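You operate a simulated robot arm through the tools that you are given. There is no shell and no other tool.

Carry out the task below with a simulated robot arm. There is one attempt and no reset: what you move stays moved.

Task
Turn the upper dimmer to zero, stop lamps, pump, winch and power, then hit the stop button.
Fine: in that order, one press a key; the control key stays lit.

Only the result counts: the job must be done as asked and must still hold three seconds after the hand-in. Knocking over, shifting, dropping, spilling or breaking anything else fails it.

Robot
A 7-joint arm with a fingered hand, fixed in place. Base frame: the origin is at the foot of the arm, x ahead of it, y to its left, z up. Lengths are in m, angles in rad, forces in N, time in s.
Its first joint turns from -2.007 to 2.007 rad. Payload 5 kg.
The tool frame sits at the grasp point between the pads (the TCP): z along the fingers, y along the line on which they close. The tips reach 0.032 m beyond it. The gripper opens to 0.16 m. The gripper's body begins 0.089 m behind the TCP. The gripper is a hand of 4 fingers: y runs from the thumb to the fingers, the wrist lies at [0, 0, -0.267] in the tool frame.
Orientation is that of the tool frame in the base frame, as a unit quaternion [x, y, z, w]. With the fingers straight down and closing along the base's y, the tool's x points along the base's -x, its y along +y and its z along -z.

Tools
- The arm moves only by the tool jog_arm. Its arguments are lists of equal length, an entry for each row: "travel": the shift along the tool's x, y, z in m, a list of three; "delta_rot": the turn, a rotation vector about the tool's x, y, z in rad, a list of three. In form: {"travel": [[dx, dy, dz], ...], "delta_rot": [[rx, ry, rz], ...]}. A call has 1 to 20 rows; each row shifts and turns the commanded pose from where the row before left it, along the tool's axes as they then stand. Each row takes 0.2 s and may step no farther than 0.05 m and 0.15 rad from the row before; otherwise, the whole call is refused. Where a pose cannot be reached the arm comes as near as it can. A force on the tool above 70 N (or 10 N above the force at the start of the call, whichever is more), or a blocked arm, ends the call early, and 0.2 s more pass. In this call time passes only in rows, and 0.2 s behind the last. It gives the time, the measured TCP pose, the force on the tool (base axes), the opening and the grip force at its end, in the units of the frame above (readings bear some noise), with the torque about the TCP (base axes, N m) and any sound that the robot's microphone picked up.
- Cameras (640 x 400 px; columns grow to the right, rows downward): "scene" is fixed at [0.0527, -0.6417, 1.3981]; the picture's right is [0.56, -0.83, 0.00], its down [-0.44, -0.30, -0.85] and it looks along [0.70, 0.48, -0.53] (base axes); focal length 356 px, centre (320, 200). "wrist" rides on the gripper at [0.08, -0.004, -0.114] in the tool frame; the picture's right is [0.05, 1.00, 0.00], its down [-0.82, 0.04, -0.58] and it looks along [-0.58, 0.03, 0.82] (tool axes); focal length 265 px, centre (320, 200). There is no depth. A picture from a camera that has moved, and an enlarged one, comes with that camera's place and axes in the base frame and with its lens. The place of the scene camera against the robot may be out by one fixed shift of up to 0.018 m in any direction.
- camera(camera): a new picture of that camera. No time passes.
- slide_trunk(by): slides the trunk up (or, below 0, down) by that many m; the arm rides with it, the base frame stays. It gives what a move gives, with no picture.
- move_fingers(finger1, finger2, finger3, thumb_bend): sets how far each is bent, from 0 (flat) to 1 (curled in); at 0.3 the hand is open as for a grip, at 0.7 the pads meet at the TCP. One left out holds its place. A second passes; each finger stops where it meets its share of the squeeze, and holds until it gets a number again. It is the only way to open and close the hand. It gives what a move gives, with no picture; readings hold the bend of each and the force on the fingers (four entries, about 0 where the hand has none), thumb and palm.
- close_up(camera, box): a new picture of the part [left, top, right, bottom] of that camera's present view, enlarged. No time passes.
- job_done(): hands the job in; it is judged then, once.

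Nothing tells you positions but the pictures and the camera data. Unless the task says otherwise, let go and move clear before handing in.

The tools are called after ">>>" by a JSON object that holds its "op" and its "data". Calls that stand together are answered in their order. jog_arm: Moves the arm, as the interface text tells. Its arguments: {"type":"object","properties":{"travel":{"type":"array"},"delta_rot":{"type":"array"}},"required":["travel","delta_rot"]} The other tools are called the same way: slide_trunk (by) slides the trunk up or down; move_fingers (finger1, finger2, finger3, thumb_bend) moves the fingers one by one; camera (camera) takes a picture; close_up (camera, box) takes an enlarged picture of a part of a camera's view; job_done () hands the job in.

At the start:

```text
time_s: 0.0
position: [0.7318, -0.0865, 1.1127]
ee_rot: [0.0, 1.0, 0.001, 0.001]
ft_force: [-0.3, 0.3, -0.5]
torque: [-0.01, 0.02, 0.02]
gripper_width: 0.1599
gripper_force: 0.0
shape: jaw
bend: [0.3, 0.3, 0.3, 0.3]
finger forces: [0.0, 0.1, 0.0, 0.1, 0.0, 0.1]
trunk travel left (down, up): [-0.525, 0.465]
```

scene: 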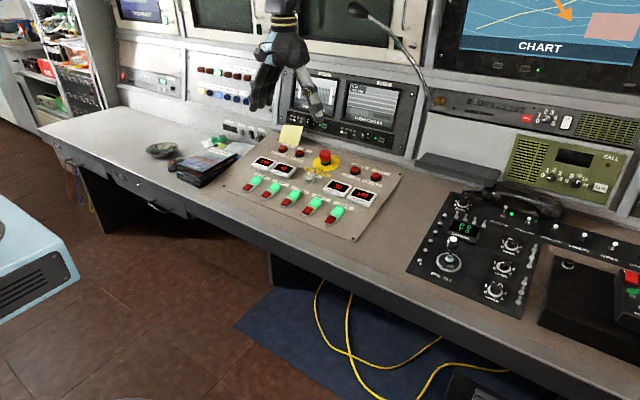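
wrist: 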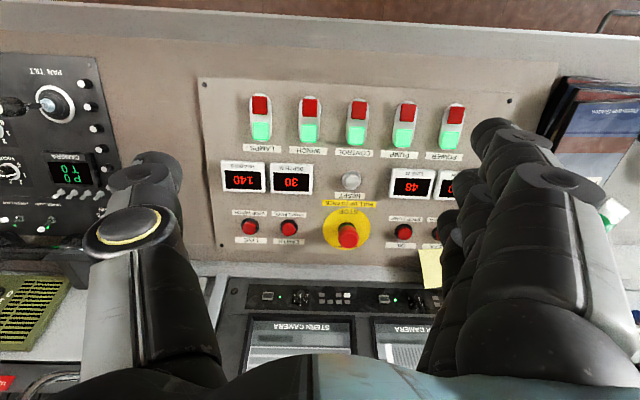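

I see a control desk with a panel of five lit red/green switches, four displays, a yellow-ringed stop button, and to the right another panel with knobs. I'll look closer before moving.

>>> {"op": "close_up", "data": {"camera": "scene", "box": [220, 120, 420, 245]}}

>>> {"op": "close_up", "data": {"camera": "scene", "box": [400, 170, 640, 320]}}

>>> {"op": "close_up", "data": {"camera": "wrist", "box": [190, 70, 530, 280]}}

>>> {"op": "close_up", "data": {"camera": "wrist", "box": [0, 50, 200, 250]}}

```text
3.20 times, centred on (320, 182) of scene
camera zoom: at [0.0527, -0.6417, 1.3981], right [0.56, -0.83, 0.0], down [-0.44, -0.3, -0.85], along [0.7, 0.48, -0.53], focal length 1140 px, centre (320, 256)
```

zoom: 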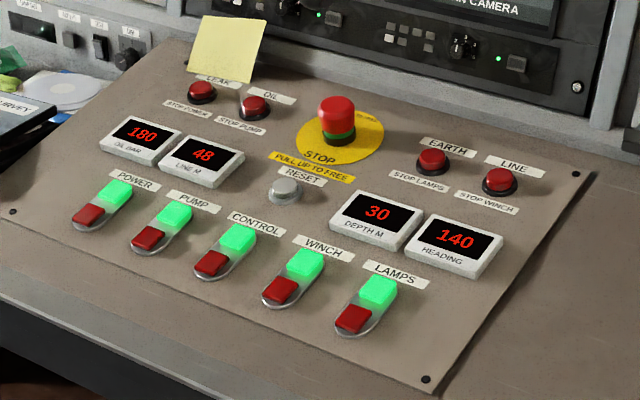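

```text
2.67 times, centred on (520, 245) of scene
camera zoom: at [0.0527, -0.6417, 1.3981], right [0.56, -0.83, 0.0], down [-0.44, -0.3, -0.85], along [0.7, 0.48, -0.53], focal length 950 px, centre (-213, 80)
```

zoom: 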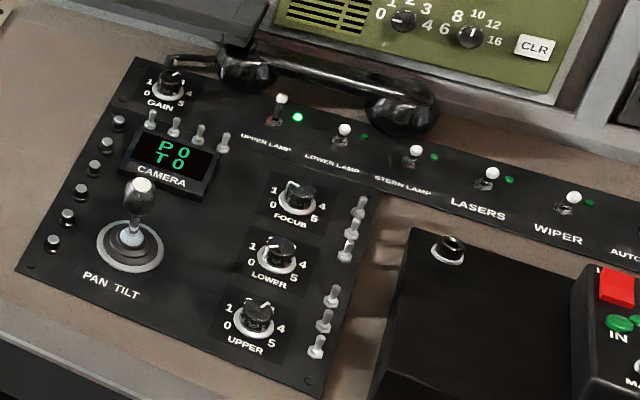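

```text
1.88 times, centred on (360, 175) of wrist
camera zoom: at [0.6505, -0.0899, 1.2267], right [-0.05, 1.0, 0.0], down [0.81, 0.04, 0.58], along [0.58, 0.03, -0.82], focal length 500 px, centre (245, 247)
```

zoom: 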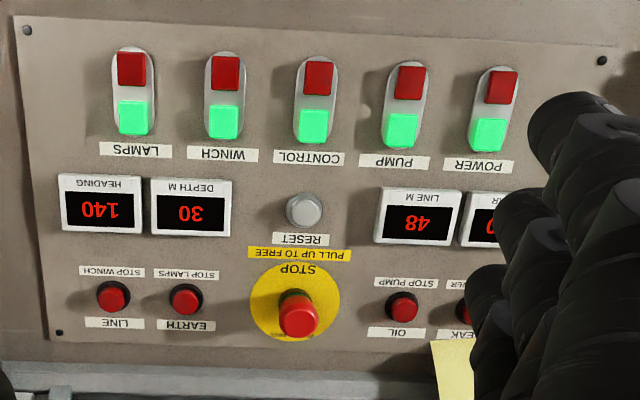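

```text
2.00 times, centred on (100, 150) of wrist
camera zoom: at [0.6505, -0.0899, 1.2267], right [-0.05, 1.0, 0.0], down [0.81, 0.04, 0.58], along [0.58, 0.03, -0.82], focal length 531 px, centre (760, 300)
```

zoom: 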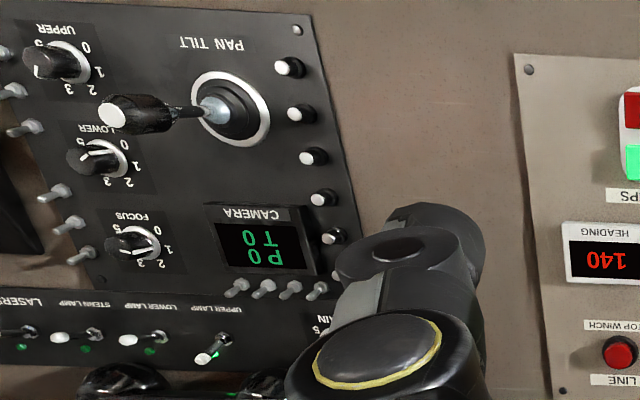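

The left console panel carries five two-part keys (red stop end, green lit end), with lamps, winch, control, pump and power labelled. The UPPER dimmer looks to be on the right-hand black panel near (0.75, -0.62, 0.80). I'll move sideways at height to view it with the wrist camera and pin it down.

>>> {"op": "jog_arm", "data": {"travel": [[0, -0.05, 0], [0, -0.05, 0], [0, -0.05, 0], [0, -0.05, 0], [0, -0.05, 0], [0, -0.05, 0], [0, -0.05, 0], [0, -0.05, 0]], "delta_rot": [[0, 0, 0], [0, 0, 0], [0, 0, 0], [0, 0, 0], [0, 0, 0], [0, 0, 0], [0, 0, 0], [0, 0, 0]]}}

>>> {"op": "camera", "data": {"camera": "wrist"}}

>>> {"op": "camera", "data": {"camera": "scene"}}

```text
time_s: 1.8
position: [0.7315, -0.4882, 1.1113]
ee_rot: [0.0, 1.0, 0.002, 0.0]
ft_force: [0.4, 0.5, 0.1]
torque: [0.01, 0.01, 0.02]
gripper_width: 0.1596
gripper_force: 0.0
shape: jaw
bend: [0.3, 0.3, 0.3, 0.3]
finger forces: [0.1, 0.1, 0.0, 0.0, 0.0, 0.1]
trunk travel left (down, up): [-0.525, 0.465]
```

```text
taken
camera wrist: at [0.6511, -0.4916, 1.2246], right [-0.05, 1.0, 0.0], down [0.81, 0.04, 0.58], along [0.58, 0.03, -0.82], focal length 265 px, centre (320, 200)
```

wrist: 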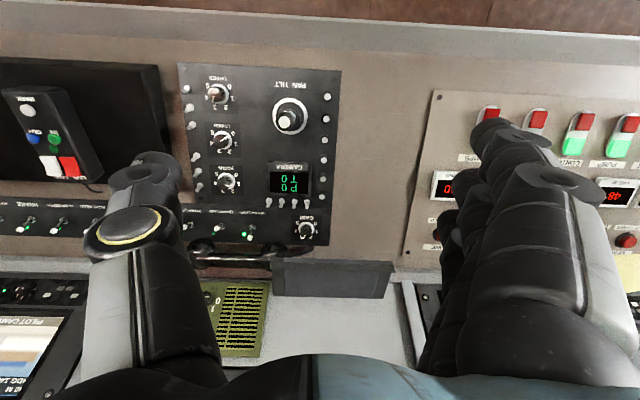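

```text
taken
```

scene: 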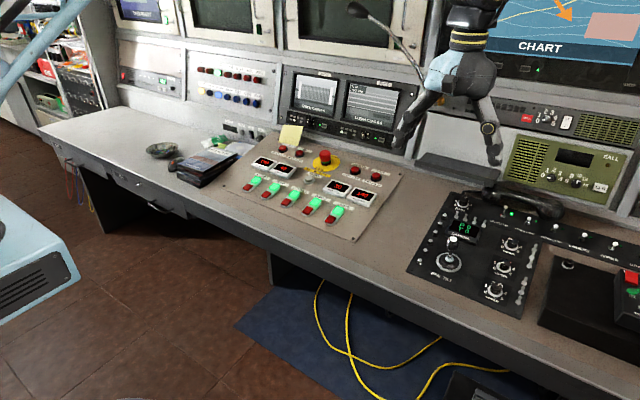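

>>> {"op": "close_up", "data": {"camera": "wrist", "box": [170, 60, 350, 172]}}

>>> {"op": "close_up", "data": {"camera": "wrist", "box": [190, 66, 250, 116]}}

>>> {"op": "close_up", "data": {"camera": "scene", "box": [470, 225, 550, 310]}}

```text
3.56 times, centred on (260, 116) of wrist
camera zoom: at [0.6511, -0.4916, 1.2246], right [-0.05, 1.0, 0.0], down [0.81, 0.04, 0.58], along [0.58, 0.03, -0.82], focal length 944 px, centre (533, 499)
```

zoom: 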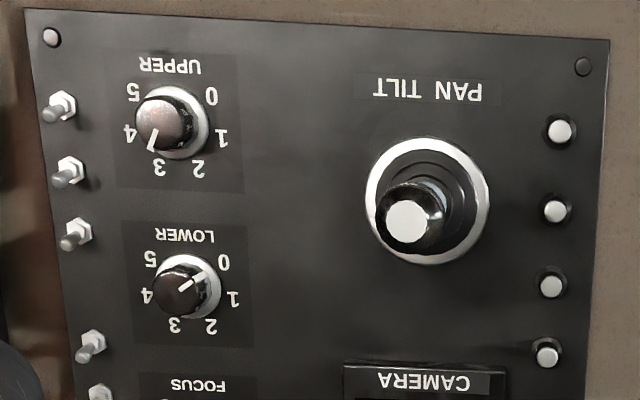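

```text
8.00 times, centred on (220, 91) of wrist
camera zoom: at [0.6511, -0.4916, 1.2246], right [-0.05, 1.0, 0.0], down [0.81, 0.04, 0.58], along [0.58, 0.03, -0.82], focal length 2123 px, centre (1120, 1072)
```

zoom: 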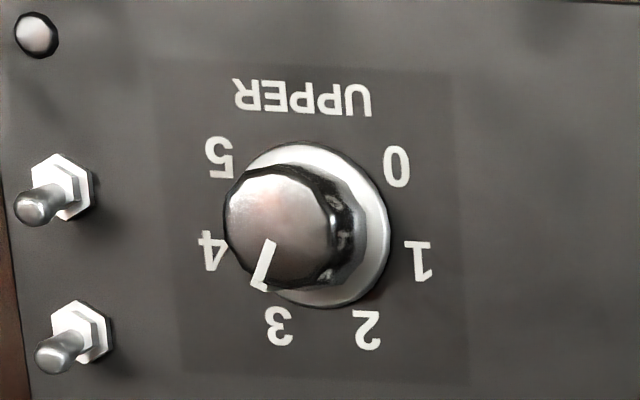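

```text
4.71 times, centred on (510, 268) of scene
camera zoom: at [0.0527, -0.6417, 1.3981], right [0.56, -0.83, 0.0], down [-0.44, -0.3, -0.85], along [0.7, 0.48, -0.53], focal length 1677 px, centre (-574, -118)
```

zoom: 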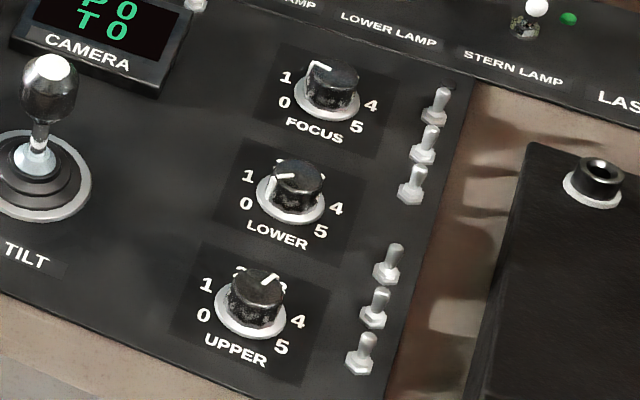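

The UPPER knob points a little short of 3 and its 0 lies counter-clockwise, about 150° away. I place it near (0.771, -0.654, 0.76). Next I'll try finger postures in free air to learn how the fingers move.

>>> {"op": "move_fingers", "data": {"finger1": 1.0, "finger2": 0.5, "finger3": 0.0, "thumb_bend": 0.5}}

>>> {"op": "camera", "data": {"camera": "wrist"}}

>>> {"op": "close_up", "data": {"camera": "scene", "box": [370, 0, 540, 180]}}

```text
time_s: 2.8
position: [0.7314, -0.4857, 1.1122]
ee_rot: [0.0, 1.0, 0.0, 0.002]
ft_force: [-0.2, 0.1, 0.9]
torque: [-0.01, -0.06, -0.02]
gripper_width: 0.062
gripper_force: 0.0
shape: fingers
bend: [1.0, 0.5, 0.0, 0.5]
finger forces: [0.0, 0.0, 0.0, 0.0, 0.0, 0.1]
trunk travel left (down, up): [-0.525, 0.465]
```

```text
taken
camera wrist: at [0.651, -0.4901, 1.2253], right [-0.05, 1.0, 0.0], down [0.81, 0.04, 0.58], along [0.58, 0.03, -0.82], focal length 265 px, centre (320, 200)
```

wrist: 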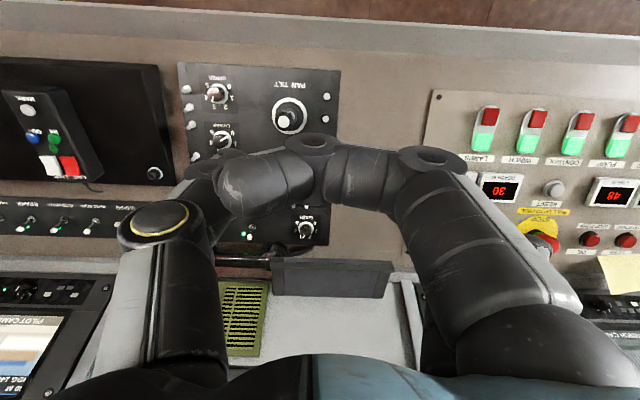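

```text
2.22 times, centred on (455, 90) of scene
camera zoom: at [0.0527, -0.6417, 1.3981], right [0.56, -0.83, 0.0], down [-0.44, -0.3, -0.85], along [0.7, 0.48, -0.53], focal length 792 px, centre (20, 444)
```

zoom: 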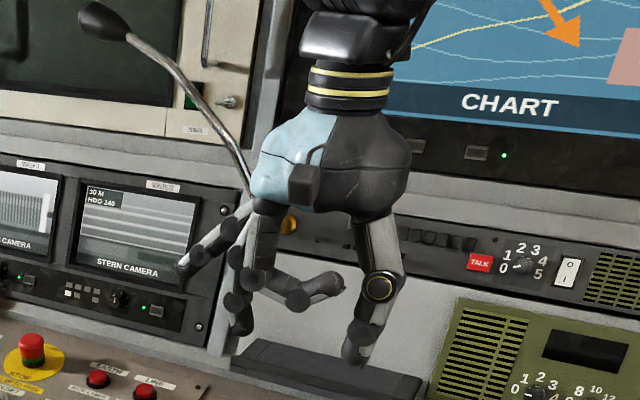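

Finger 1 is the one nearest the wrist camera; bend 0 splays a finger outward and up, and bend 1 curls it inward. I'll now try a pinch with only the middle finger and thumb, with the other two splayed clear.

>>> {"op": "move_fingers", "data": {"finger1": 0.0, "finger2": 0.7, "finger3": 0.0, "thumb_bend": 0.7}}

>>> {"op": "camera", "data": {"camera": "wrist"}}

>>> {"op": "close_up", "data": {"camera": "scene", "box": [370, 0, 540, 180]}}

```text
time_s: 3.8
position: [0.7325, -0.4851, 1.112]
ee_rot: [0.001, 1.0, 0.002, 0.0]
ft_force: [-0.1, -0.3, -0.6]
torque: [-0.02, -0.03, -0.03]
gripper_width: 0.1287
gripper_force: 0.1
shape: fingers
bend: [0.0, 0.7, 0.0, 0.7]
finger forces: [0.0, 0.0, 0.0, 0.1, 0.1, 0.0]
trunk travel left (down, up): [-0.525, 0.465]
```

```text
taken
camera wrist: at [0.651, -0.49, 1.2254], right [-0.05, 1.0, 0.0], down [0.81, 0.04, 0.58], along [0.58, 0.03, -0.82], focal length 265 px, centre (320, 200)
```

wrist: 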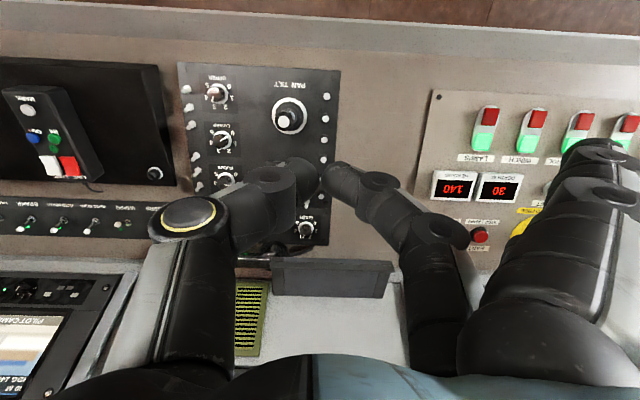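

```text
2.22 times, centred on (455, 90) of scene
camera zoom: at [0.0527, -0.6417, 1.3981], right [0.56, -0.83, 0.0], down [-0.44, -0.3, -0.85], along [0.7, 0.48, -0.53], focal length 792 px, centre (20, 444)
```

zoom: 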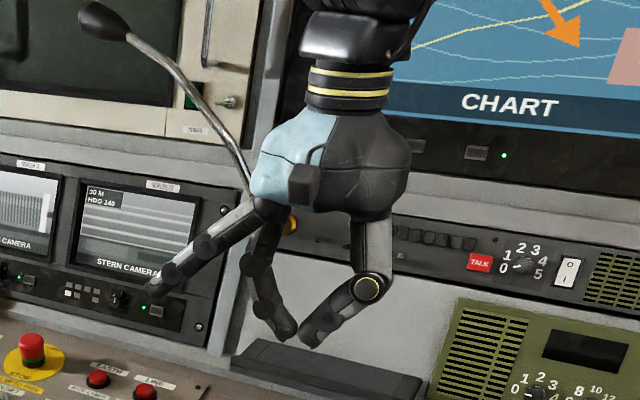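

With the middle finger and thumb pinched, the tips meet about 0.032 m past the TCP. The panel leans about 0.21 rad towards me, so I'll tilt the tool to match and hover about 0.2 m above the UPPER knob.

>>> {"op": "jog_arm", "data": {"travel": [[0, 0, 0], [0, 0, 0], [0.0071, -0.0338, 0.031], [0.0071, -0.0338, 0.031], [0.0071, -0.0338, 0.031], [0.0071, -0.0338, 0.031], [0.0071, -0.0338, 0.031]], "delta_rot": [[0, -0.105, 0], [0, -0.105, 0], [0, 0, 0], [0, 0, 0], [0, 0, 0], [0, 0, 0], [0, 0, 0]]}}

>>> {"op": "camera", "data": {"camera": "wrist"}}

>>> {"op": "close_up", "data": {"camera": "wrist", "box": [230, 40, 410, 152]}}

>>> {"op": "camera", "data": {"camera": "scene"}}

```text
time_s: 5.4
position: [0.7294, -0.6562, 0.9522]
ee_rot: [0.0, 0.994, 0.001, 0.106]
ft_force: [0.0, 0.1, 0.8]
torque: [0.01, 0.04, 0.03]
gripper_width: 0.1287
gripper_force: 0.1
shape: fingers
bend: [0.0, 0.7, 0.0, 0.7]
finger forces: [0.0, 0.0, 0.1, 0.1, 0.0, 0.0]
trunk travel left (down, up): [-0.525, 0.465]
```

```text
taken
camera wrist: at [0.6256, -0.6612, 1.046], right [-0.05, 1.0, -0.01], down [0.68, 0.04, 0.74], along [0.74, 0.03, -0.68], focal length 265 px, centre (320, 200)
```

wrist: 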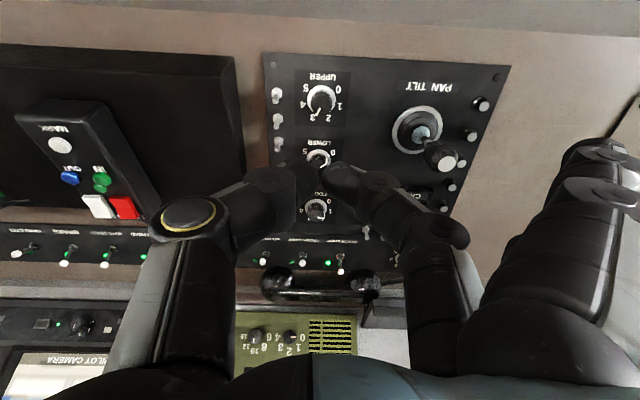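

```text
3.56 times, centred on (320, 96) of wrist
camera zoom: at [0.6256, -0.6612, 1.046], right [-0.05, 1.0, -0.01], down [0.68, 0.04, 0.74], along [0.74, 0.03, -0.68], focal length 944 px, centre (320, 570)
```

zoom: 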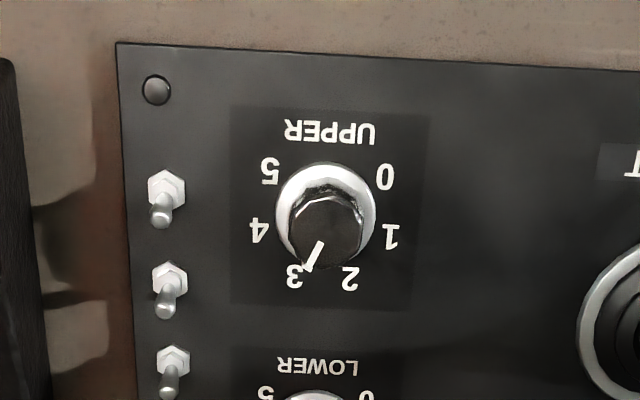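

```text
taken
```

scene: 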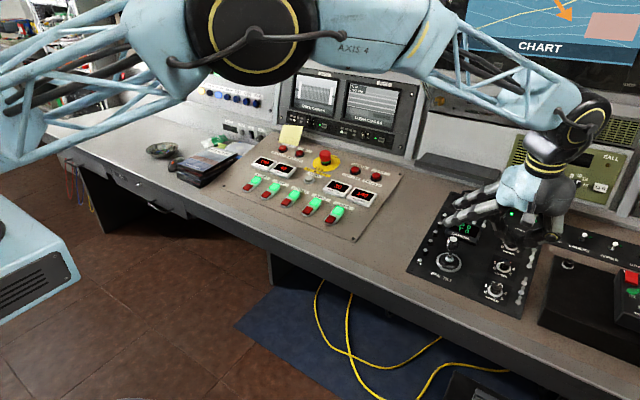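

The knob shows clearly beneath the tool. I'll shift sideways for a second close view so I can triangulate its height properly.

>>> {"op": "jog_arm", "data": {"travel": [[0, 0.04, 0], [0, 0.04, 0], [0, 0.04, 0]], "delta_rot": [[0, 0, 0], [0, 0, 0], [0, 0, 0]]}}

>>> {"op": "close_up", "data": {"camera": "wrist", "box": [140, 40, 320, 152]}}

>>> {"op": "close_up", "data": {"camera": "wrist", "box": [300, 30, 500, 155]}}

```text
time_s: 6.2
position: [0.7288, -0.5353, 0.9555]
ee_rot: [0.001, 0.994, 0.001, 0.105]
ft_force: [0.2, 0.4, 0.8]
torque: [-0.03, 0.0, -0.05]
gripper_width: 0.1288
gripper_force: 0.0
shape: fingers
bend: [0.0, 0.7, 0.0, 0.7]
finger forces: [0.1, 0.1, 0.1, 0.0, 0.0, 0.0]
trunk travel left (down, up): [-0.525, 0.465]
```

```text
3.56 times, centred on (230, 96) of wrist
camera zoom: at [0.6255, -0.5382, 1.05], right [-0.05, 1.0, -0.01], down [0.68, 0.04, 0.74], along [0.74, 0.03, -0.68], focal length 944 px, centre (640, 570)
```

zoom: 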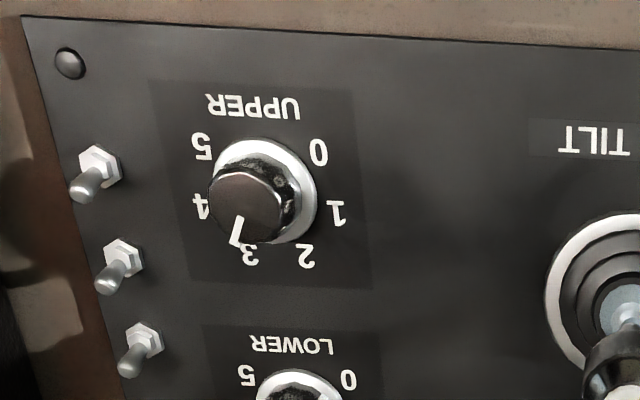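

```text
3.20 times, centred on (400, 92) of wrist
camera zoom: at [0.6255, -0.5382, 1.05], right [-0.05, 1.0, -0.01], down [0.68, 0.04, 0.74], along [0.74, 0.03, -0.68], focal length 849 px, centre (64, 544)
```

zoom: 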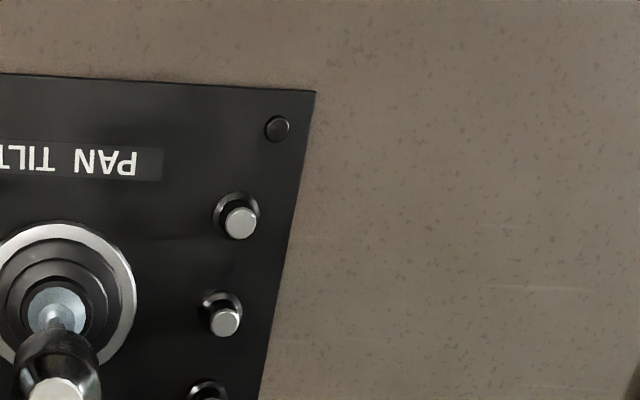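

I put the knob base at about (0.770, -0.653, 0.758), with its axis leaning about 0.2 rad towards me. I'll curl the outer fingers, go over it, and test the wrist's turning range in free air.

>>> {"op": "move_fingers", "data": {"finger1": 1.0, "finger2": 0.5, "finger3": 1.0, "thumb_bend": 0.5}}

>>> {"op": "jog_arm", "data": {"travel": [[0.0002, -0.0393, 0.0164], [0.0002, -0.0393, 0.0164], [0.0002, -0.0394, 0.0165]], "delta_rot": [[0, 0, 0], [0, 0, 0], [0, 0, 0]]}}

>>> {"op": "jog_arm", "data": {"travel": [[0, 0, 0], [0, 0, 0], [0, 0, 0], [0, 0, 0], [0, 0, 0], [0, 0, 0], [0, 0, 0], [0, 0, 0], [0, 0, 0], [0, 0, 0], [0, 0, 0], [0, 0, 0], [0, 0, 0], [0, 0, 0]], "delta_rot": [[0, 0, 0.149], [0, 0, 0.149], [0, 0, 0.149], [0, 0, 0.149], [0, 0, 0.149], [0, 0, 0.149], [0, 0, 0.149], [0, 0, 0.149], [0, 0, 0.149], [0, 0, 0.149], [0, 0, 0.149], [0, 0, 0.149], [0, 0, 0.149], [0, 0, 0.149]]}}

>>> {"op": "camera", "data": {"camera": "scene"}}

>>> {"op": "camera", "data": {"camera": "wrist"}}

```text
time_s: 7.2
position: [0.7281, -0.5347, 0.9542]
ee_rot: [0.001, 0.994, 0.001, 0.105]
ft_force: [0.0, -0.4, 0.2]
torque: [-0.02, 0.02, 0.0]
gripper_width: 0.0614
gripper_force: 0.2
shape: fingers
bend: [1.0, 0.5, 1.0, 0.5]
finger forces: [0.1, 0.0, 0.0, 0.0, 0.0, 0.0]
trunk travel left (down, up): [-0.525, 0.465]
```

```text
time_s: 8.0
position: [0.7404, -0.6544, 0.9029]
ee_rot: [0.0, 0.994, 0.002, 0.106]
ft_force: [0.9, -0.6, 0.7]
torque: [-0.03, 0.07, 0.0]
gripper_width: 0.062
gripper_force: 0.0
shape: fingers
bend: [1.0, 0.5, 1.0, 0.5]
finger forces: [0.1, 0.0, 0.0, 0.0, 0.0, 0.0]
trunk travel left (down, up): [-0.525, 0.465]
```

```text
time_s: 11.0
position: [0.7399, -0.6522, 0.9035]
ee_rot: [0.86, 0.5, 0.092, 0.052]
ft_force: [-0.4, -0.3, -0.6]
torque: [-0.01, -0.02, 0.04]
gripper_width: 0.0619
gripper_force: 0.0
shape: fingers
bend: [1.0, 0.5, 1.0, 0.5]
finger forces: [0.0, 0.0, 0.0, 0.0, 0.0, 0.0]
trunk travel left (down, up): [-0.525, 0.465]
```

```text
taken
```

scene: 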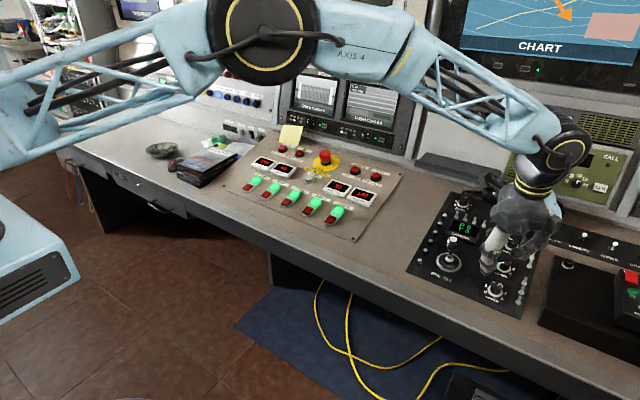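

```text
taken
camera wrist: at [0.7498, -0.5802, 1.0231], right [0.87, -0.45, 0.19], down [-0.48, -0.73, 0.48], along [-0.08, -0.51, -0.85], focal length 265 px, centre (320, 200)
```

wrist: 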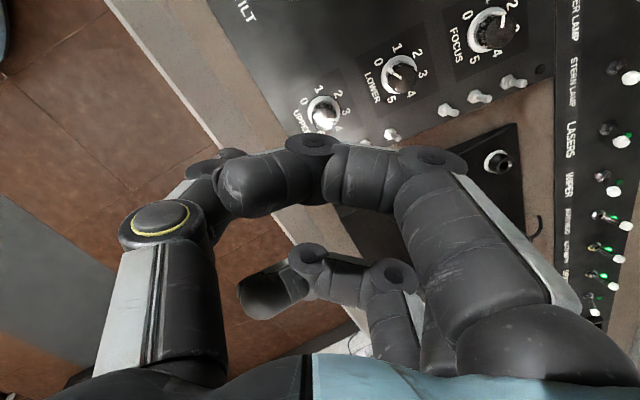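

The wrist reaches this yaw (about -120°) without trouble. I'll zoom on the knob to check that the tool axis is centred on it.

>>> {"op": "close_up", "data": {"camera": "wrist", "box": [270, 70, 390, 145]}}

>>> {"op": "close_up", "data": {"camera": "scene", "box": [440, 170, 580, 310]}}

```text
5.33 times, centred on (330, 108) of wrist
camera zoom: at [0.7498, -0.5802, 1.0231], right [0.87, -0.45, 0.19], down [-0.48, -0.73, 0.48], along [-0.08, -0.51, -0.85], focal length 1416 px, centre (267, 693)
```

zoom: 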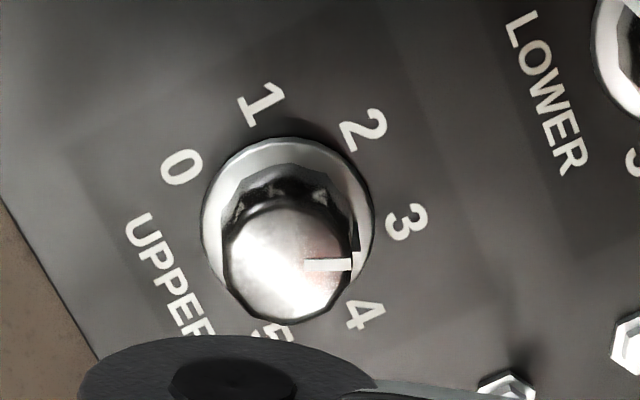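

```text
2.86 times, centred on (510, 240) of scene
camera zoom: at [0.0527, -0.6417, 1.3981], right [0.56, -0.83, 0.0], down [-0.44, -0.3, -0.85], along [0.7, 0.48, -0.53], focal length 1018 px, centre (-223, 86)
```

zoom: 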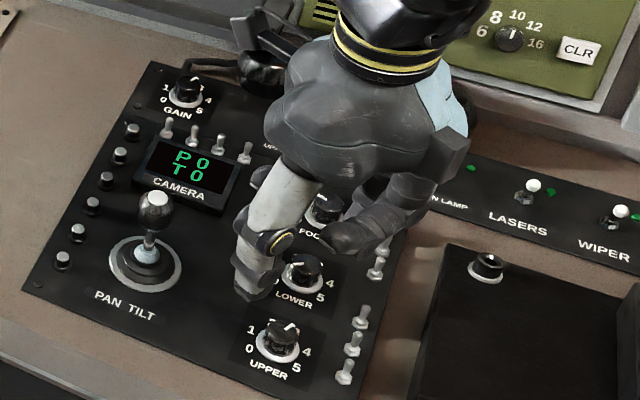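

The knob sits about 4 mm to the tool's +y side. I'll correct that, come down a little, and open finger 1 for an unobstructed look.

>>> {"op": "jog_arm", "data": {"travel": [[0, 0.0037, 0.02], [0, 0, 0.02]], "delta_rot": [[0, 0, 0], [0, 0, 0]]}}

>>> {"op": "move_fingers", "data": {"finger1": 0.1}}

>>> {"op": "camera", "data": {"camera": "wrist"}}

>>> {"op": "close_up", "data": {"camera": "wrist", "box": [260, 90, 380, 165]}}

```text
time_s: 11.6
position: [0.7509, -0.6536, 0.8655]
ee_rot: [0.86, 0.5, 0.092, 0.052]
ft_force: [0.6, 0.3, -0.3]
torque: [0.02, 0.02, -0.01]
gripper_width: 0.0621
gripper_force: 0.0
shape: fingers
bend: [1.0, 0.5, 1.0, 0.5]
finger forces: [0.0, 0.1, 0.1, 0.0, 0.0, 0.0]
trunk travel left (down, up): [-0.525, 0.465]
```

```text
time_s: 12.6
position: [0.7493, -0.6532, 0.8655]
ee_rot: [0.859, 0.5, 0.092, 0.052]
ft_force: [-0.2, -0.8, 0.4]
torque: [0.02, 0.01, 0.02]
gripper_width: 0.1554
gripper_force: 0.0
shape: fingers
bend: [0.1, 0.5, 1.0, 0.5]
finger forces: [0.0, 0.0, 0.0, 0.1, 0.0, 0.0]
trunk travel left (down, up): [-0.525, 0.465]
```

```text
taken
camera wrist: at [0.7612, -0.5815, 0.9852], right [0.87, -0.45, 0.19], down [-0.48, -0.73, 0.49], along [-0.08, -0.51, -0.85], focal length 265 px, centre (320, 200)
```

wrist: 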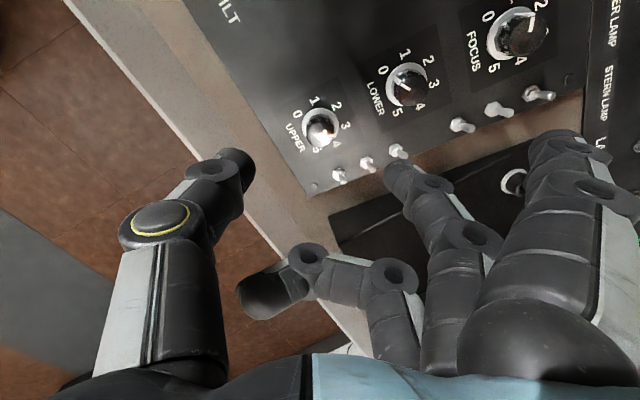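

```text
5.33 times, centred on (320, 128) of wrist
camera zoom: at [0.7612, -0.5815, 0.9852], right [0.87, -0.45, 0.19], down [-0.48, -0.73, 0.49], along [-0.08, -0.51, -0.85], focal length 1416 px, centre (320, 587)
```

zoom: 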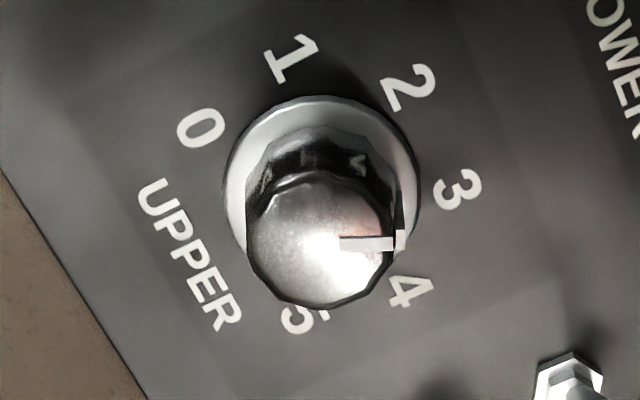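

The tool axis now lines up with the knob. I'll curl finger 1 again, rotate to a yaw that keeps the finger clear of the toggles, and descend part way to check clearances.

>>> {"op": "move_fingers", "data": {"finger1": 1.0, "finger2": 0.52, "thumb_bend": 0.52}}

>>> {"op": "jog_arm", "data": {"travel": [[0, 0, 0.0], [0, 0, 0.0], [0, 0, 0.02], [0, 0, 0.02]], "delta_rot": [[0, 0, -0.13], [0, 0, -0.13], [0, 0, 0], [0, 0, 0]]}}

>>> {"op": "camera", "data": {"camera": "wrist"}}

>>> {"op": "close_up", "data": {"camera": "scene", "box": [450, 220, 560, 310]}}

```text
time_s: 13.6
position: [0.7506, -0.6547, 0.8664]
ee_rot: [0.859, 0.5, 0.092, 0.051]
ft_force: [0.0, -0.9, 0.2]
torque: [0.01, -0.01, 0.0]
gripper_width: 0.0604
gripper_force: 0.2
shape: fingers
bend: [1.0, 0.52, 1.0, 0.52]
finger forces: [0.0, 0.1, 0.1, 0.0, 0.0, 0.0]
trunk travel left (down, up): [-0.525, 0.465]
```

```text
time_s: 14.6
position: [0.7591, -0.6536, 0.8267]
ee_rot: [0.787, 0.607, 0.085, 0.064]
ft_force: [0.7, -0.5, -0.2]
torque: [-0.01, 0.02, -0.04]
gripper_width: 0.0608
gripper_force: 0.1
shape: fingers
bend: [1.0, 0.52, 1.0, 0.52]
finger forces: [0.0, 0.0, 0.1, 0.1, 0.0, 0.0]
trunk travel left (down, up): [-0.525, 0.465]
```

```text
taken
camera wrist: at [0.7505, -0.5743, 0.9404], right [0.96, -0.2, 0.2], down [-0.28, -0.8, 0.53], along [0.06, -0.56, -0.82], focal length 265 px, centre (320, 200)
```

wrist: 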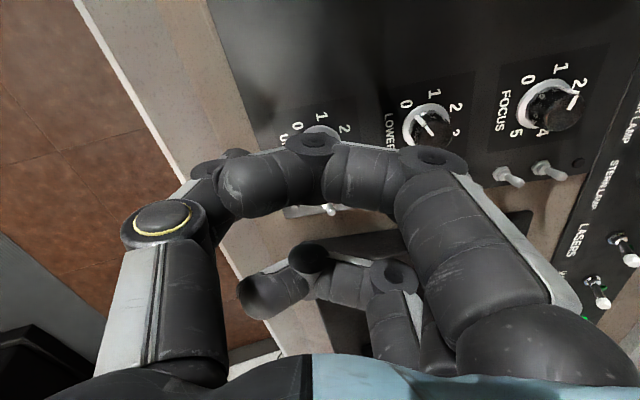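

```text
4.44 times, centred on (505, 265) of scene
camera zoom: at [0.0527, -0.6417, 1.3981], right [0.56, -0.83, 0.0], down [-0.44, -0.3, -0.85], along [0.7, 0.48, -0.53], focal length 1584 px, centre (-502, -89)
```

zoom: 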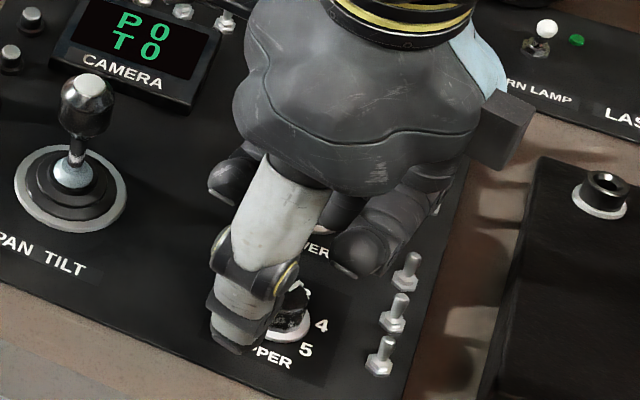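

The thumb is coming down in front of the knob as planned, clear of the toggles. I'll descend slowly a bit more and re-check.

>>> {"op": "jog_arm", "data": {"travel": [[0, 0, 0.005], [0, 0, 0.005], [0, 0, 0.005]], "delta_rot": [[0, 0, 0], [0, 0, 0], [0, 0, 0]]}}

>>> {"op": "close_up", "data": {"camera": "scene", "box": [460, 240, 540, 305]}}

>>> {"op": "close_up", "data": {"camera": "wrist", "box": [200, 90, 440, 240]}}

```text
time_s: 15.4
position: [0.7617, -0.6536, 0.8107]
ee_rot: [0.788, 0.607, 0.084, 0.063]
ft_force: [0.2, 0.4, -0.1]
torque: [-0.02, -0.02, 0.02]
gripper_width: 0.0605
gripper_force: 0.1
shape: fingers
bend: [1.0, 0.52, 1.0, 0.52]
finger forces: [0.0, 0.0, 0.0, 0.0, 0.0, 0.0]
trunk travel left (down, up): [-0.525, 0.465]
```

```text
6.15 times, centred on (500, 272) of scene
camera zoom: at [0.0527, -0.6417, 1.3981], right [0.56, -0.83, 0.0], down [-0.44, -0.3, -0.85], along [0.7, 0.48, -0.53], focal length 2193 px, centre (-788, -246)
```

zoom: 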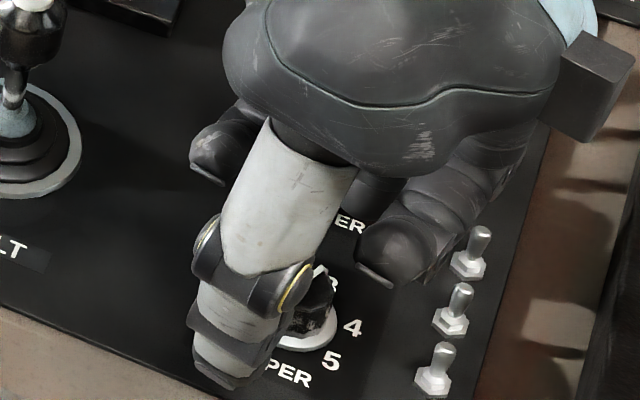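

```text
2.67 times, centred on (320, 165) of wrist
camera zoom: at [0.7534, -0.5746, 0.9264], right [0.96, -0.2, 0.2], down [-0.28, -0.8, 0.53], along [0.06, -0.56, -0.82], focal length 708 px, centre (320, 293)
```

zoom: 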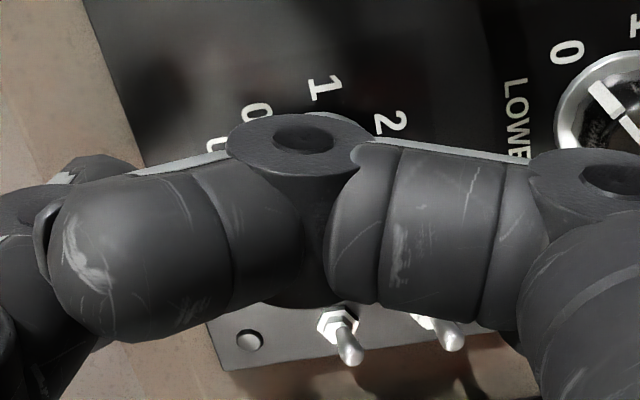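

Tips should be about 13 mm above the panel. I'll come down another 10 mm in small steps, then close gently on the knob.

>>> {"op": "jog_arm", "data": {"travel": [[0, 0, 0.004], [0, 0, 0.003], [0, 0, 0.003]], "delta_rot": [[0, 0, 0], [0, 0, 0], [0, 0, 0]]}}

>>> {"op": "move_fingers", "data": {"finger2": 0.58, "thumb_bend": 0.58}}

>>> {"op": "close_up", "data": {"camera": "scene", "box": [460, 240, 540, 305]}}

```text
time_s: 16.2
position: [0.7648, -0.6548, 0.8021]
ee_rot: [0.787, 0.608, 0.085, 0.063]
ft_force: [0.3, -0.7, 0.6]
torque: [-0.01, 0.01, 0.0]
gripper_width: 0.0607
gripper_force: 0.0
shape: fingers
bend: [1.0, 0.52, 1.0, 0.52]
finger forces: [0.1, 0.1, 0.0, 0.0, 0.0, 0.1]
trunk travel left (down, up): [-0.525, 0.465]
```

```text
time_s: 17.2
position: [0.7648, -0.6551, 0.8014]
ee_rot: [0.787, 0.607, 0.084, 0.063]
ft_force: [0.0, 0.1, -0.2]
torque: [0.0, -0.04, 0.0]
gripper_width: 0.0572
gripper_force: 0.0
shape: fingers
bend: [1.0, 0.57, 1.0, 0.57]
finger forces: [0.1, 0.0, 0.1, 0.1, 0.0, 0.1]
trunk travel left (down, up): [-0.525, 0.465]
```

```text
6.15 times, centred on (500, 272) of scene
camera zoom: at [0.0527, -0.6417, 1.3981], right [0.56, -0.83, 0.0], down [-0.44, -0.3, -0.85], along [0.7, 0.48, -0.53], focal length 2193 px, centre (-788, -246)
```

zoom: 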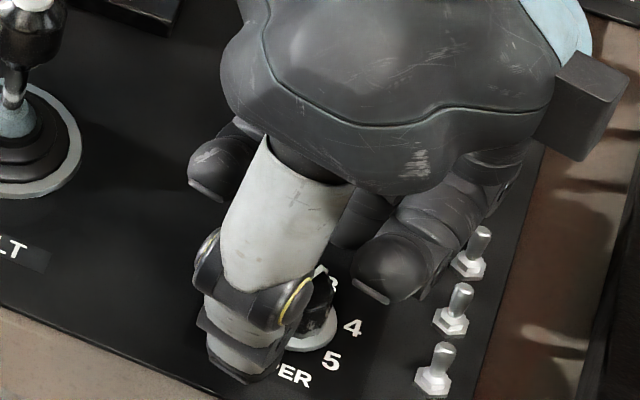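

No contact yet; everything is clear. Closing further in small steps until the knob is felt.

>>> {"op": "move_fingers", "data": {"finger2": 0.63, "thumb_bend": 0.63}}

>>> {"op": "close_up", "data": {"camera": "scene", "box": [460, 240, 540, 305]}}

```text
time_s: 18.2
position: [0.764, -0.6546, 0.8024]
ee_rot: [0.787, 0.607, 0.084, 0.063]
ft_force: [-0.6, 0.6, 0.2]
torque: [-0.01, 0.02, 0.03]
gripper_width: 0.0538
gripper_force: 0.0
shape: fingers
bend: [1.0, 0.63, 1.0, 0.63]
finger forces: [0.1, 0.0, 0.0, 0.0, 0.0, 0.0]
trunk travel left (down, up): [-0.525, 0.465]
```

```text
6.15 times, centred on (500, 272) of scene
camera zoom: at [0.0527, -0.6417, 1.3981], right [0.56, -0.83, 0.0], down [-0.44, -0.3, -0.85], along [0.7, 0.48, -0.53], focal length 2193 px, centre (-788, -246)
```

zoom: 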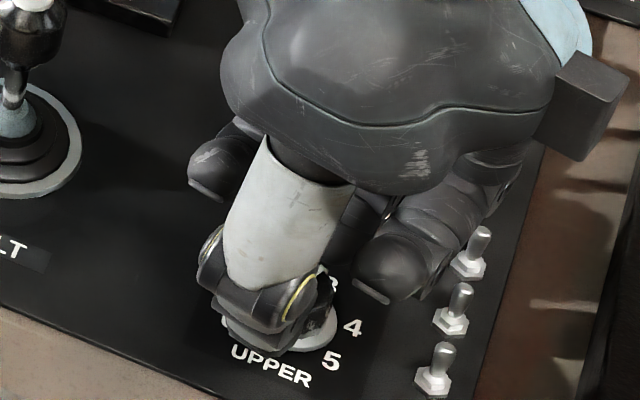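

>>> {"op": "move_fingers", "data": {"finger2": 0.67, "thumb_bend": 0.67}}

>>> {"op": "close_up", "data": {"camera": "scene", "box": [460, 240, 540, 305]}}

```text
time_s: 19.2
position: [0.7652, -0.655, 0.8021]
ee_rot: [0.787, 0.607, 0.084, 0.063]
ft_force: [-1.0, 0.8, 0.4]
torque: [0.04, 0.05, 0.01]
gripper_width: 0.0523
gripper_force: 1.1
shape: fingers
bend: [1.0, 0.66, 1.0, 0.66]
finger forces: [0.0, 1.0, 0.0, 0.0, 1.8, 0.1]
trunk travel left (down, up): [-0.525, 0.465]
```

```text
6.15 times, centred on (500, 272) of scene
camera zoom: at [0.0527, -0.6417, 1.3981], right [0.56, -0.83, 0.0], down [-0.44, -0.3, -0.85], along [0.7, 0.48, -0.53], focal length 2193 px, centre (-788, -246)
```

zoom: 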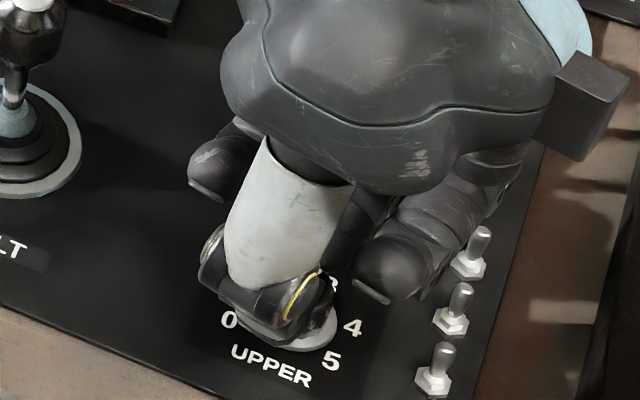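

Both finger and thumb have met the knob (1–2 N). I'll squeeze a bit more for a turning grip.

>>> {"op": "move_fingers", "data": {"finger2": 0.72, "thumb_bend": 0.72}}

```text
time_s: 20.2
position: [0.7637, -0.6546, 0.8025]
ee_rot: [0.787, 0.607, 0.085, 0.065]
ft_force: [0.1, -3.1, 10.6]
torque: [-0.07, -0.11, -0.01]
gripper_width: 0.0496
gripper_force: 8.1
shape: fingers
bend: [1.0, 0.71, 1.0, 0.71]
finger forces: [0.0, 9.8, 0.0, 0.1, 6.1, 0.1]
trunk travel left (down, up): [-0.525, 0.465]
```

>>> {"op": "close_up", "data": {"camera": "scene", "box": [470, 262, 530, 305]}}

>>> {"op": "close_up", "data": {"camera": "wrist", "box": [200, 90, 440, 240]}}

```text
9.30 times, centred on (500, 284) of scene
camera zoom: at [0.0527, -0.6417, 1.3981], right [0.56, -0.83, 0.0], down [-0.44, -0.3, -0.85], along [0.7, 0.48, -0.53], focal length 3315 px, centre (-1354, -577)
```

zoom: 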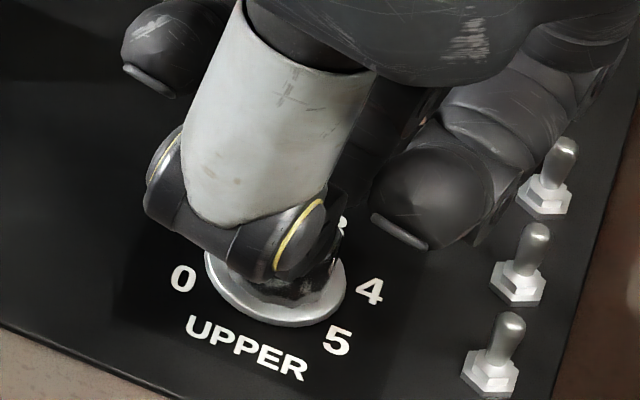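

```text
2.67 times, centred on (320, 165) of wrist
camera zoom: at [0.7557, -0.5756, 0.9184], right [0.96, -0.2, 0.21], down [-0.28, -0.8, 0.53], along [0.06, -0.56, -0.82], focal length 708 px, centre (320, 293)
```

zoom: 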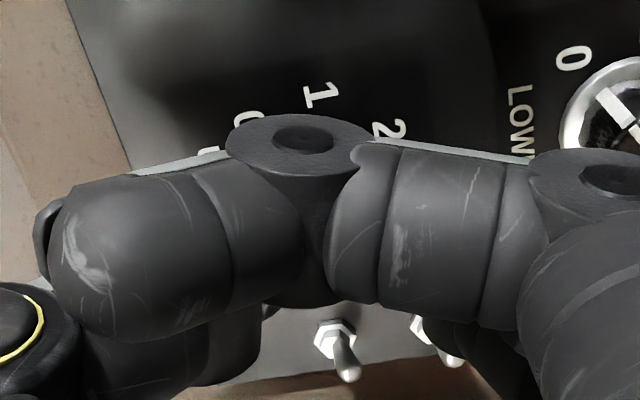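

The tips are only catching the cap's top edge (upward push of 10 N), so I'm too high. I'll open slightly, go lower in small steps, and re-grip.

>>> {"op": "move_fingers", "data": {"finger2": 0.57, "thumb_bend": 0.57}}

>>> {"op": "jog_arm", "data": {"travel": [[0, 0, 0.003], [0, 0, 0.003]], "delta_rot": [[0, 0, 0], [0, 0, 0]]}}

>>> {"op": "close_up", "data": {"camera": "scene", "box": [470, 262, 530, 305]}}

```text
time_s: 21.2
position: [0.7643, -0.6549, 0.801]
ee_rot: [0.787, 0.607, 0.085, 0.064]
ft_force: [1.2, 0.7, 0.2]
torque: [0.01, 0.0, 0.01]
gripper_width: 0.0573
gripper_force: 0.0
shape: fingers
bend: [1.0, 0.56, 1.0, 0.56]
finger forces: [0.0, 0.1, 0.0, 0.1, 0.0, 0.0]
trunk travel left (down, up): [-0.525, 0.465]
```

```text
time_s: 21.8
position: [0.7638, -0.6548, 0.7962]
ee_rot: [0.787, 0.608, 0.083, 0.064]
ft_force: [-0.4, 0.9, -0.6]
torque: [0.0, 0.0, -0.01]
gripper_width: 0.0576
gripper_force: 0.1
shape: fingers
bend: [1.0, 0.56, 1.0, 0.56]
finger forces: [0.0, 0.0, 0.0, 0.1, 0.0, 0.1]
trunk travel left (down, up): [-0.525, 0.465]
```

```text
9.30 times, centred on (500, 284) of scene
camera zoom: at [0.0527, -0.6417, 1.3981], right [0.56, -0.83, 0.0], down [-0.44, -0.3, -0.85], along [0.7, 0.48, -0.53], focal length 3315 px, centre (-1354, -577)
```

zoom: 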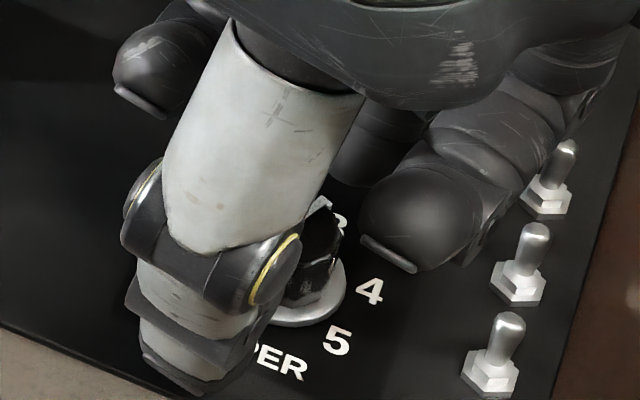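

>>> {"op": "jog_arm", "data": {"travel": [[0, 0, 0.002], [0, 0, 0.002]], "delta_rot": [[0, 0, 0], [0, 0, 0]]}}

>>> {"op": "jog_arm", "data": {"travel": [[0, 0, 0.002]], "delta_rot": [[0, 0, 0]]}}

>>> {"op": "close_up", "data": {"camera": "scene", "box": [470, 262, 530, 305]}}

```text
time_s: 22.4
position: [0.7671, -0.6559, 0.7931]
ee_rot: [0.787, 0.608, 0.085, 0.063]
ft_force: [0.5, 0.8, 1.6]
torque: [-0.01, -0.09, -0.01]
gripper_width: 0.0577
gripper_force: 0.9
shape: fingers
bend: [1.0, 0.56, 1.0, 0.56]
finger forces: [0.1, 2.2, 0.1, 0.1, 0.0, 0.0]
trunk travel left (down, up): [-0.525, 0.465]
```

```text
time_s: 22.8
position: [0.7652, -0.655, 0.7921]
ee_rot: [0.788, 0.607, 0.084, 0.064]
ft_force: [-1.9, 1.5, 9.0]
torque: [-0.04, -0.37, 0.04]
gripper_width: 0.0578
gripper_force: 5.0
shape: fingers
bend: [1.0, 0.57, 1.0, 0.56]
finger forces: [0.0, 9.5, 0.1, 0.0, 0.0, 0.1]
trunk travel left (down, up): [-0.525, 0.465]
```

```text
9.30 times, centred on (500, 284) of scene
camera zoom: at [0.0527, -0.6417, 1.3981], right [0.56, -0.83, 0.0], down [-0.44, -0.3, -0.85], along [0.7, 0.48, -0.53], focal length 3315 px, centre (-1354, -577)
```

zoom: 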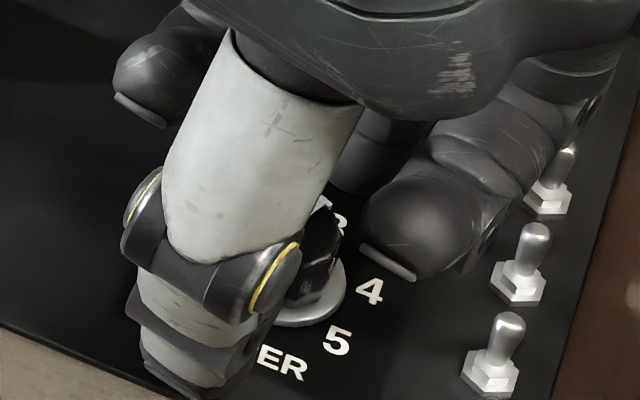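

The finger now just touches the panel, which fixes the height. I'll back off 2.5 mm and close on the knob's sides.

>>> {"op": "jog_arm", "data": {"travel": [[0, 0, -0.0025]], "delta_rot": [[0, 0, 0]]}}

>>> {"op": "move_fingers", "data": {"finger2": 0.65, "thumb_bend": 0.65}}

>>> {"op": "close_up", "data": {"camera": "scene", "box": [470, 262, 530, 305]}}

```text
time_s: 23.2
position: [0.7645, -0.6543, 0.7936]
ee_rot: [0.787, 0.607, 0.084, 0.064]
ft_force: [-0.5, -1.0, 2.7]
torque: [-0.06, -0.14, -0.04]
gripper_width: 0.0577
gripper_force: 2.0
shape: fingers
bend: [1.0, 0.56, 1.0, 0.56]
finger forces: [0.1, 3.0, 0.0, 0.0, 0.0, 0.1]
trunk travel left (down, up): [-0.525, 0.465]
```

```text
time_s: 24.2
position: [0.7649, -0.6546, 0.793]
ee_rot: [0.787, 0.608, 0.085, 0.063]
ft_force: [-0.6, 0.2, -1.4]
torque: [0.01, 0.0, -0.01]
gripper_width: 0.0529
gripper_force: 0.6
shape: fingers
bend: [1.0, 0.64, 1.0, 0.65]
finger forces: [0.0, 0.4, 0.1, 0.0, 1.2, 0.0]
trunk travel left (down, up): [-0.525, 0.465]
```

```text
9.30 times, centred on (500, 284) of scene
camera zoom: at [0.0527, -0.6417, 1.3981], right [0.56, -0.83, 0.0], down [-0.44, -0.3, -0.85], along [0.7, 0.48, -0.53], focal length 3315 px, centre (-1354, -577)
```

zoom: 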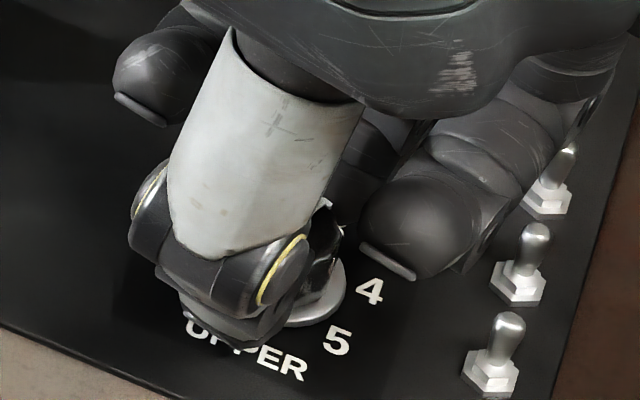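

>>> {"op": "move_fingers", "data": {"finger2": 0.69, "thumb_bend": 0.7}}

>>> {"op": "close_up", "data": {"camera": "scene", "box": [470, 262, 530, 305]}}

```text
time_s: 25.2
position: [0.7673, -0.6544, 0.7935]
ee_rot: [0.787, 0.608, 0.084, 0.064]
ft_force: [-3.3, 2.6, -4.5]
torque: [0.01, 0.05, 0.0]
gripper_width: 0.0519
gripper_force: 5.6
shape: fingers
bend: [1.0, 0.65, 1.0, 0.67]
finger forces: [0.0, 3.7, 0.1, 0.1, 7.9, 0.1]
trunk travel left (down, up): [-0.525, 0.465]
```

```text
9.30 times, centred on (500, 284) of scene
camera zoom: at [0.0527, -0.6417, 1.3981], right [0.56, -0.83, 0.0], down [-0.44, -0.3, -0.85], along [0.7, 0.48, -0.53], focal length 3315 px, centre (-1354, -577)
```

zoom: 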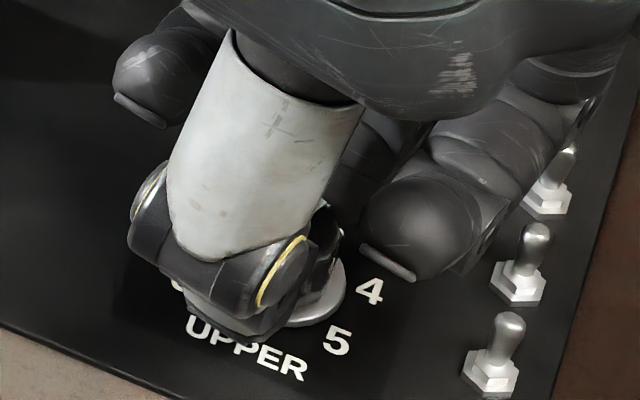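

Good side grip now (4 and 8 N, fingers held by the knob). I'll turn a small amount first to check that the knob follows.

>>> {"op": "jog_arm", "data": {"travel": [[0, 0, 0], [0, 0, 0], [0, 0, 0]], "delta_rot": [[0, 0, -0.1], [0, 0, -0.1], [0, 0, -0.1]]}}

>>> {"op": "close_up", "data": {"camera": "scene", "box": [470, 250, 540, 305]}}

```text
time_s: 26.0
position: [0.7659, -0.6551, 0.7922]
ee_rot: [0.688, 0.718, 0.074, 0.075]
ft_force: [-3.5, 2.3, -3.6]
torque: [0.06, 0.09, 0.0]
gripper_width: 0.0519
gripper_force: 5.5
shape: fingers
bend: [1.0, 0.65, 1.0, 0.67]
finger forces: [0.0, 3.7, 0.1, 0.0, 8.0, 0.0]
trunk travel left (down, up): [-0.525, 0.465]
```

```text
7.27 times, centred on (505, 278) of scene
camera zoom: at [0.0527, -0.6417, 1.3981], right [0.56, -0.83, 0.0], down [-0.44, -0.3, -0.85], along [0.7, 0.48, -0.53], focal length 2591 px, centre (-1026, -364)
```

zoom: 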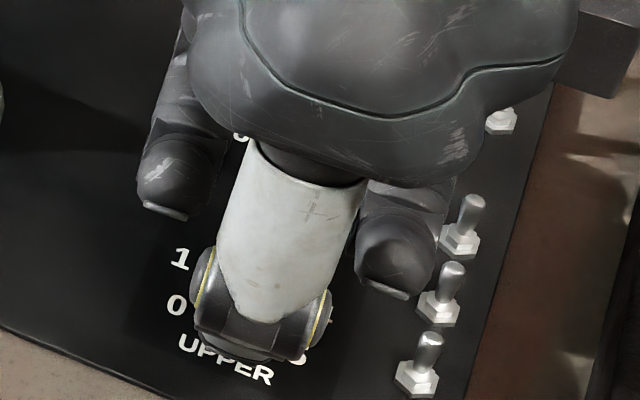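

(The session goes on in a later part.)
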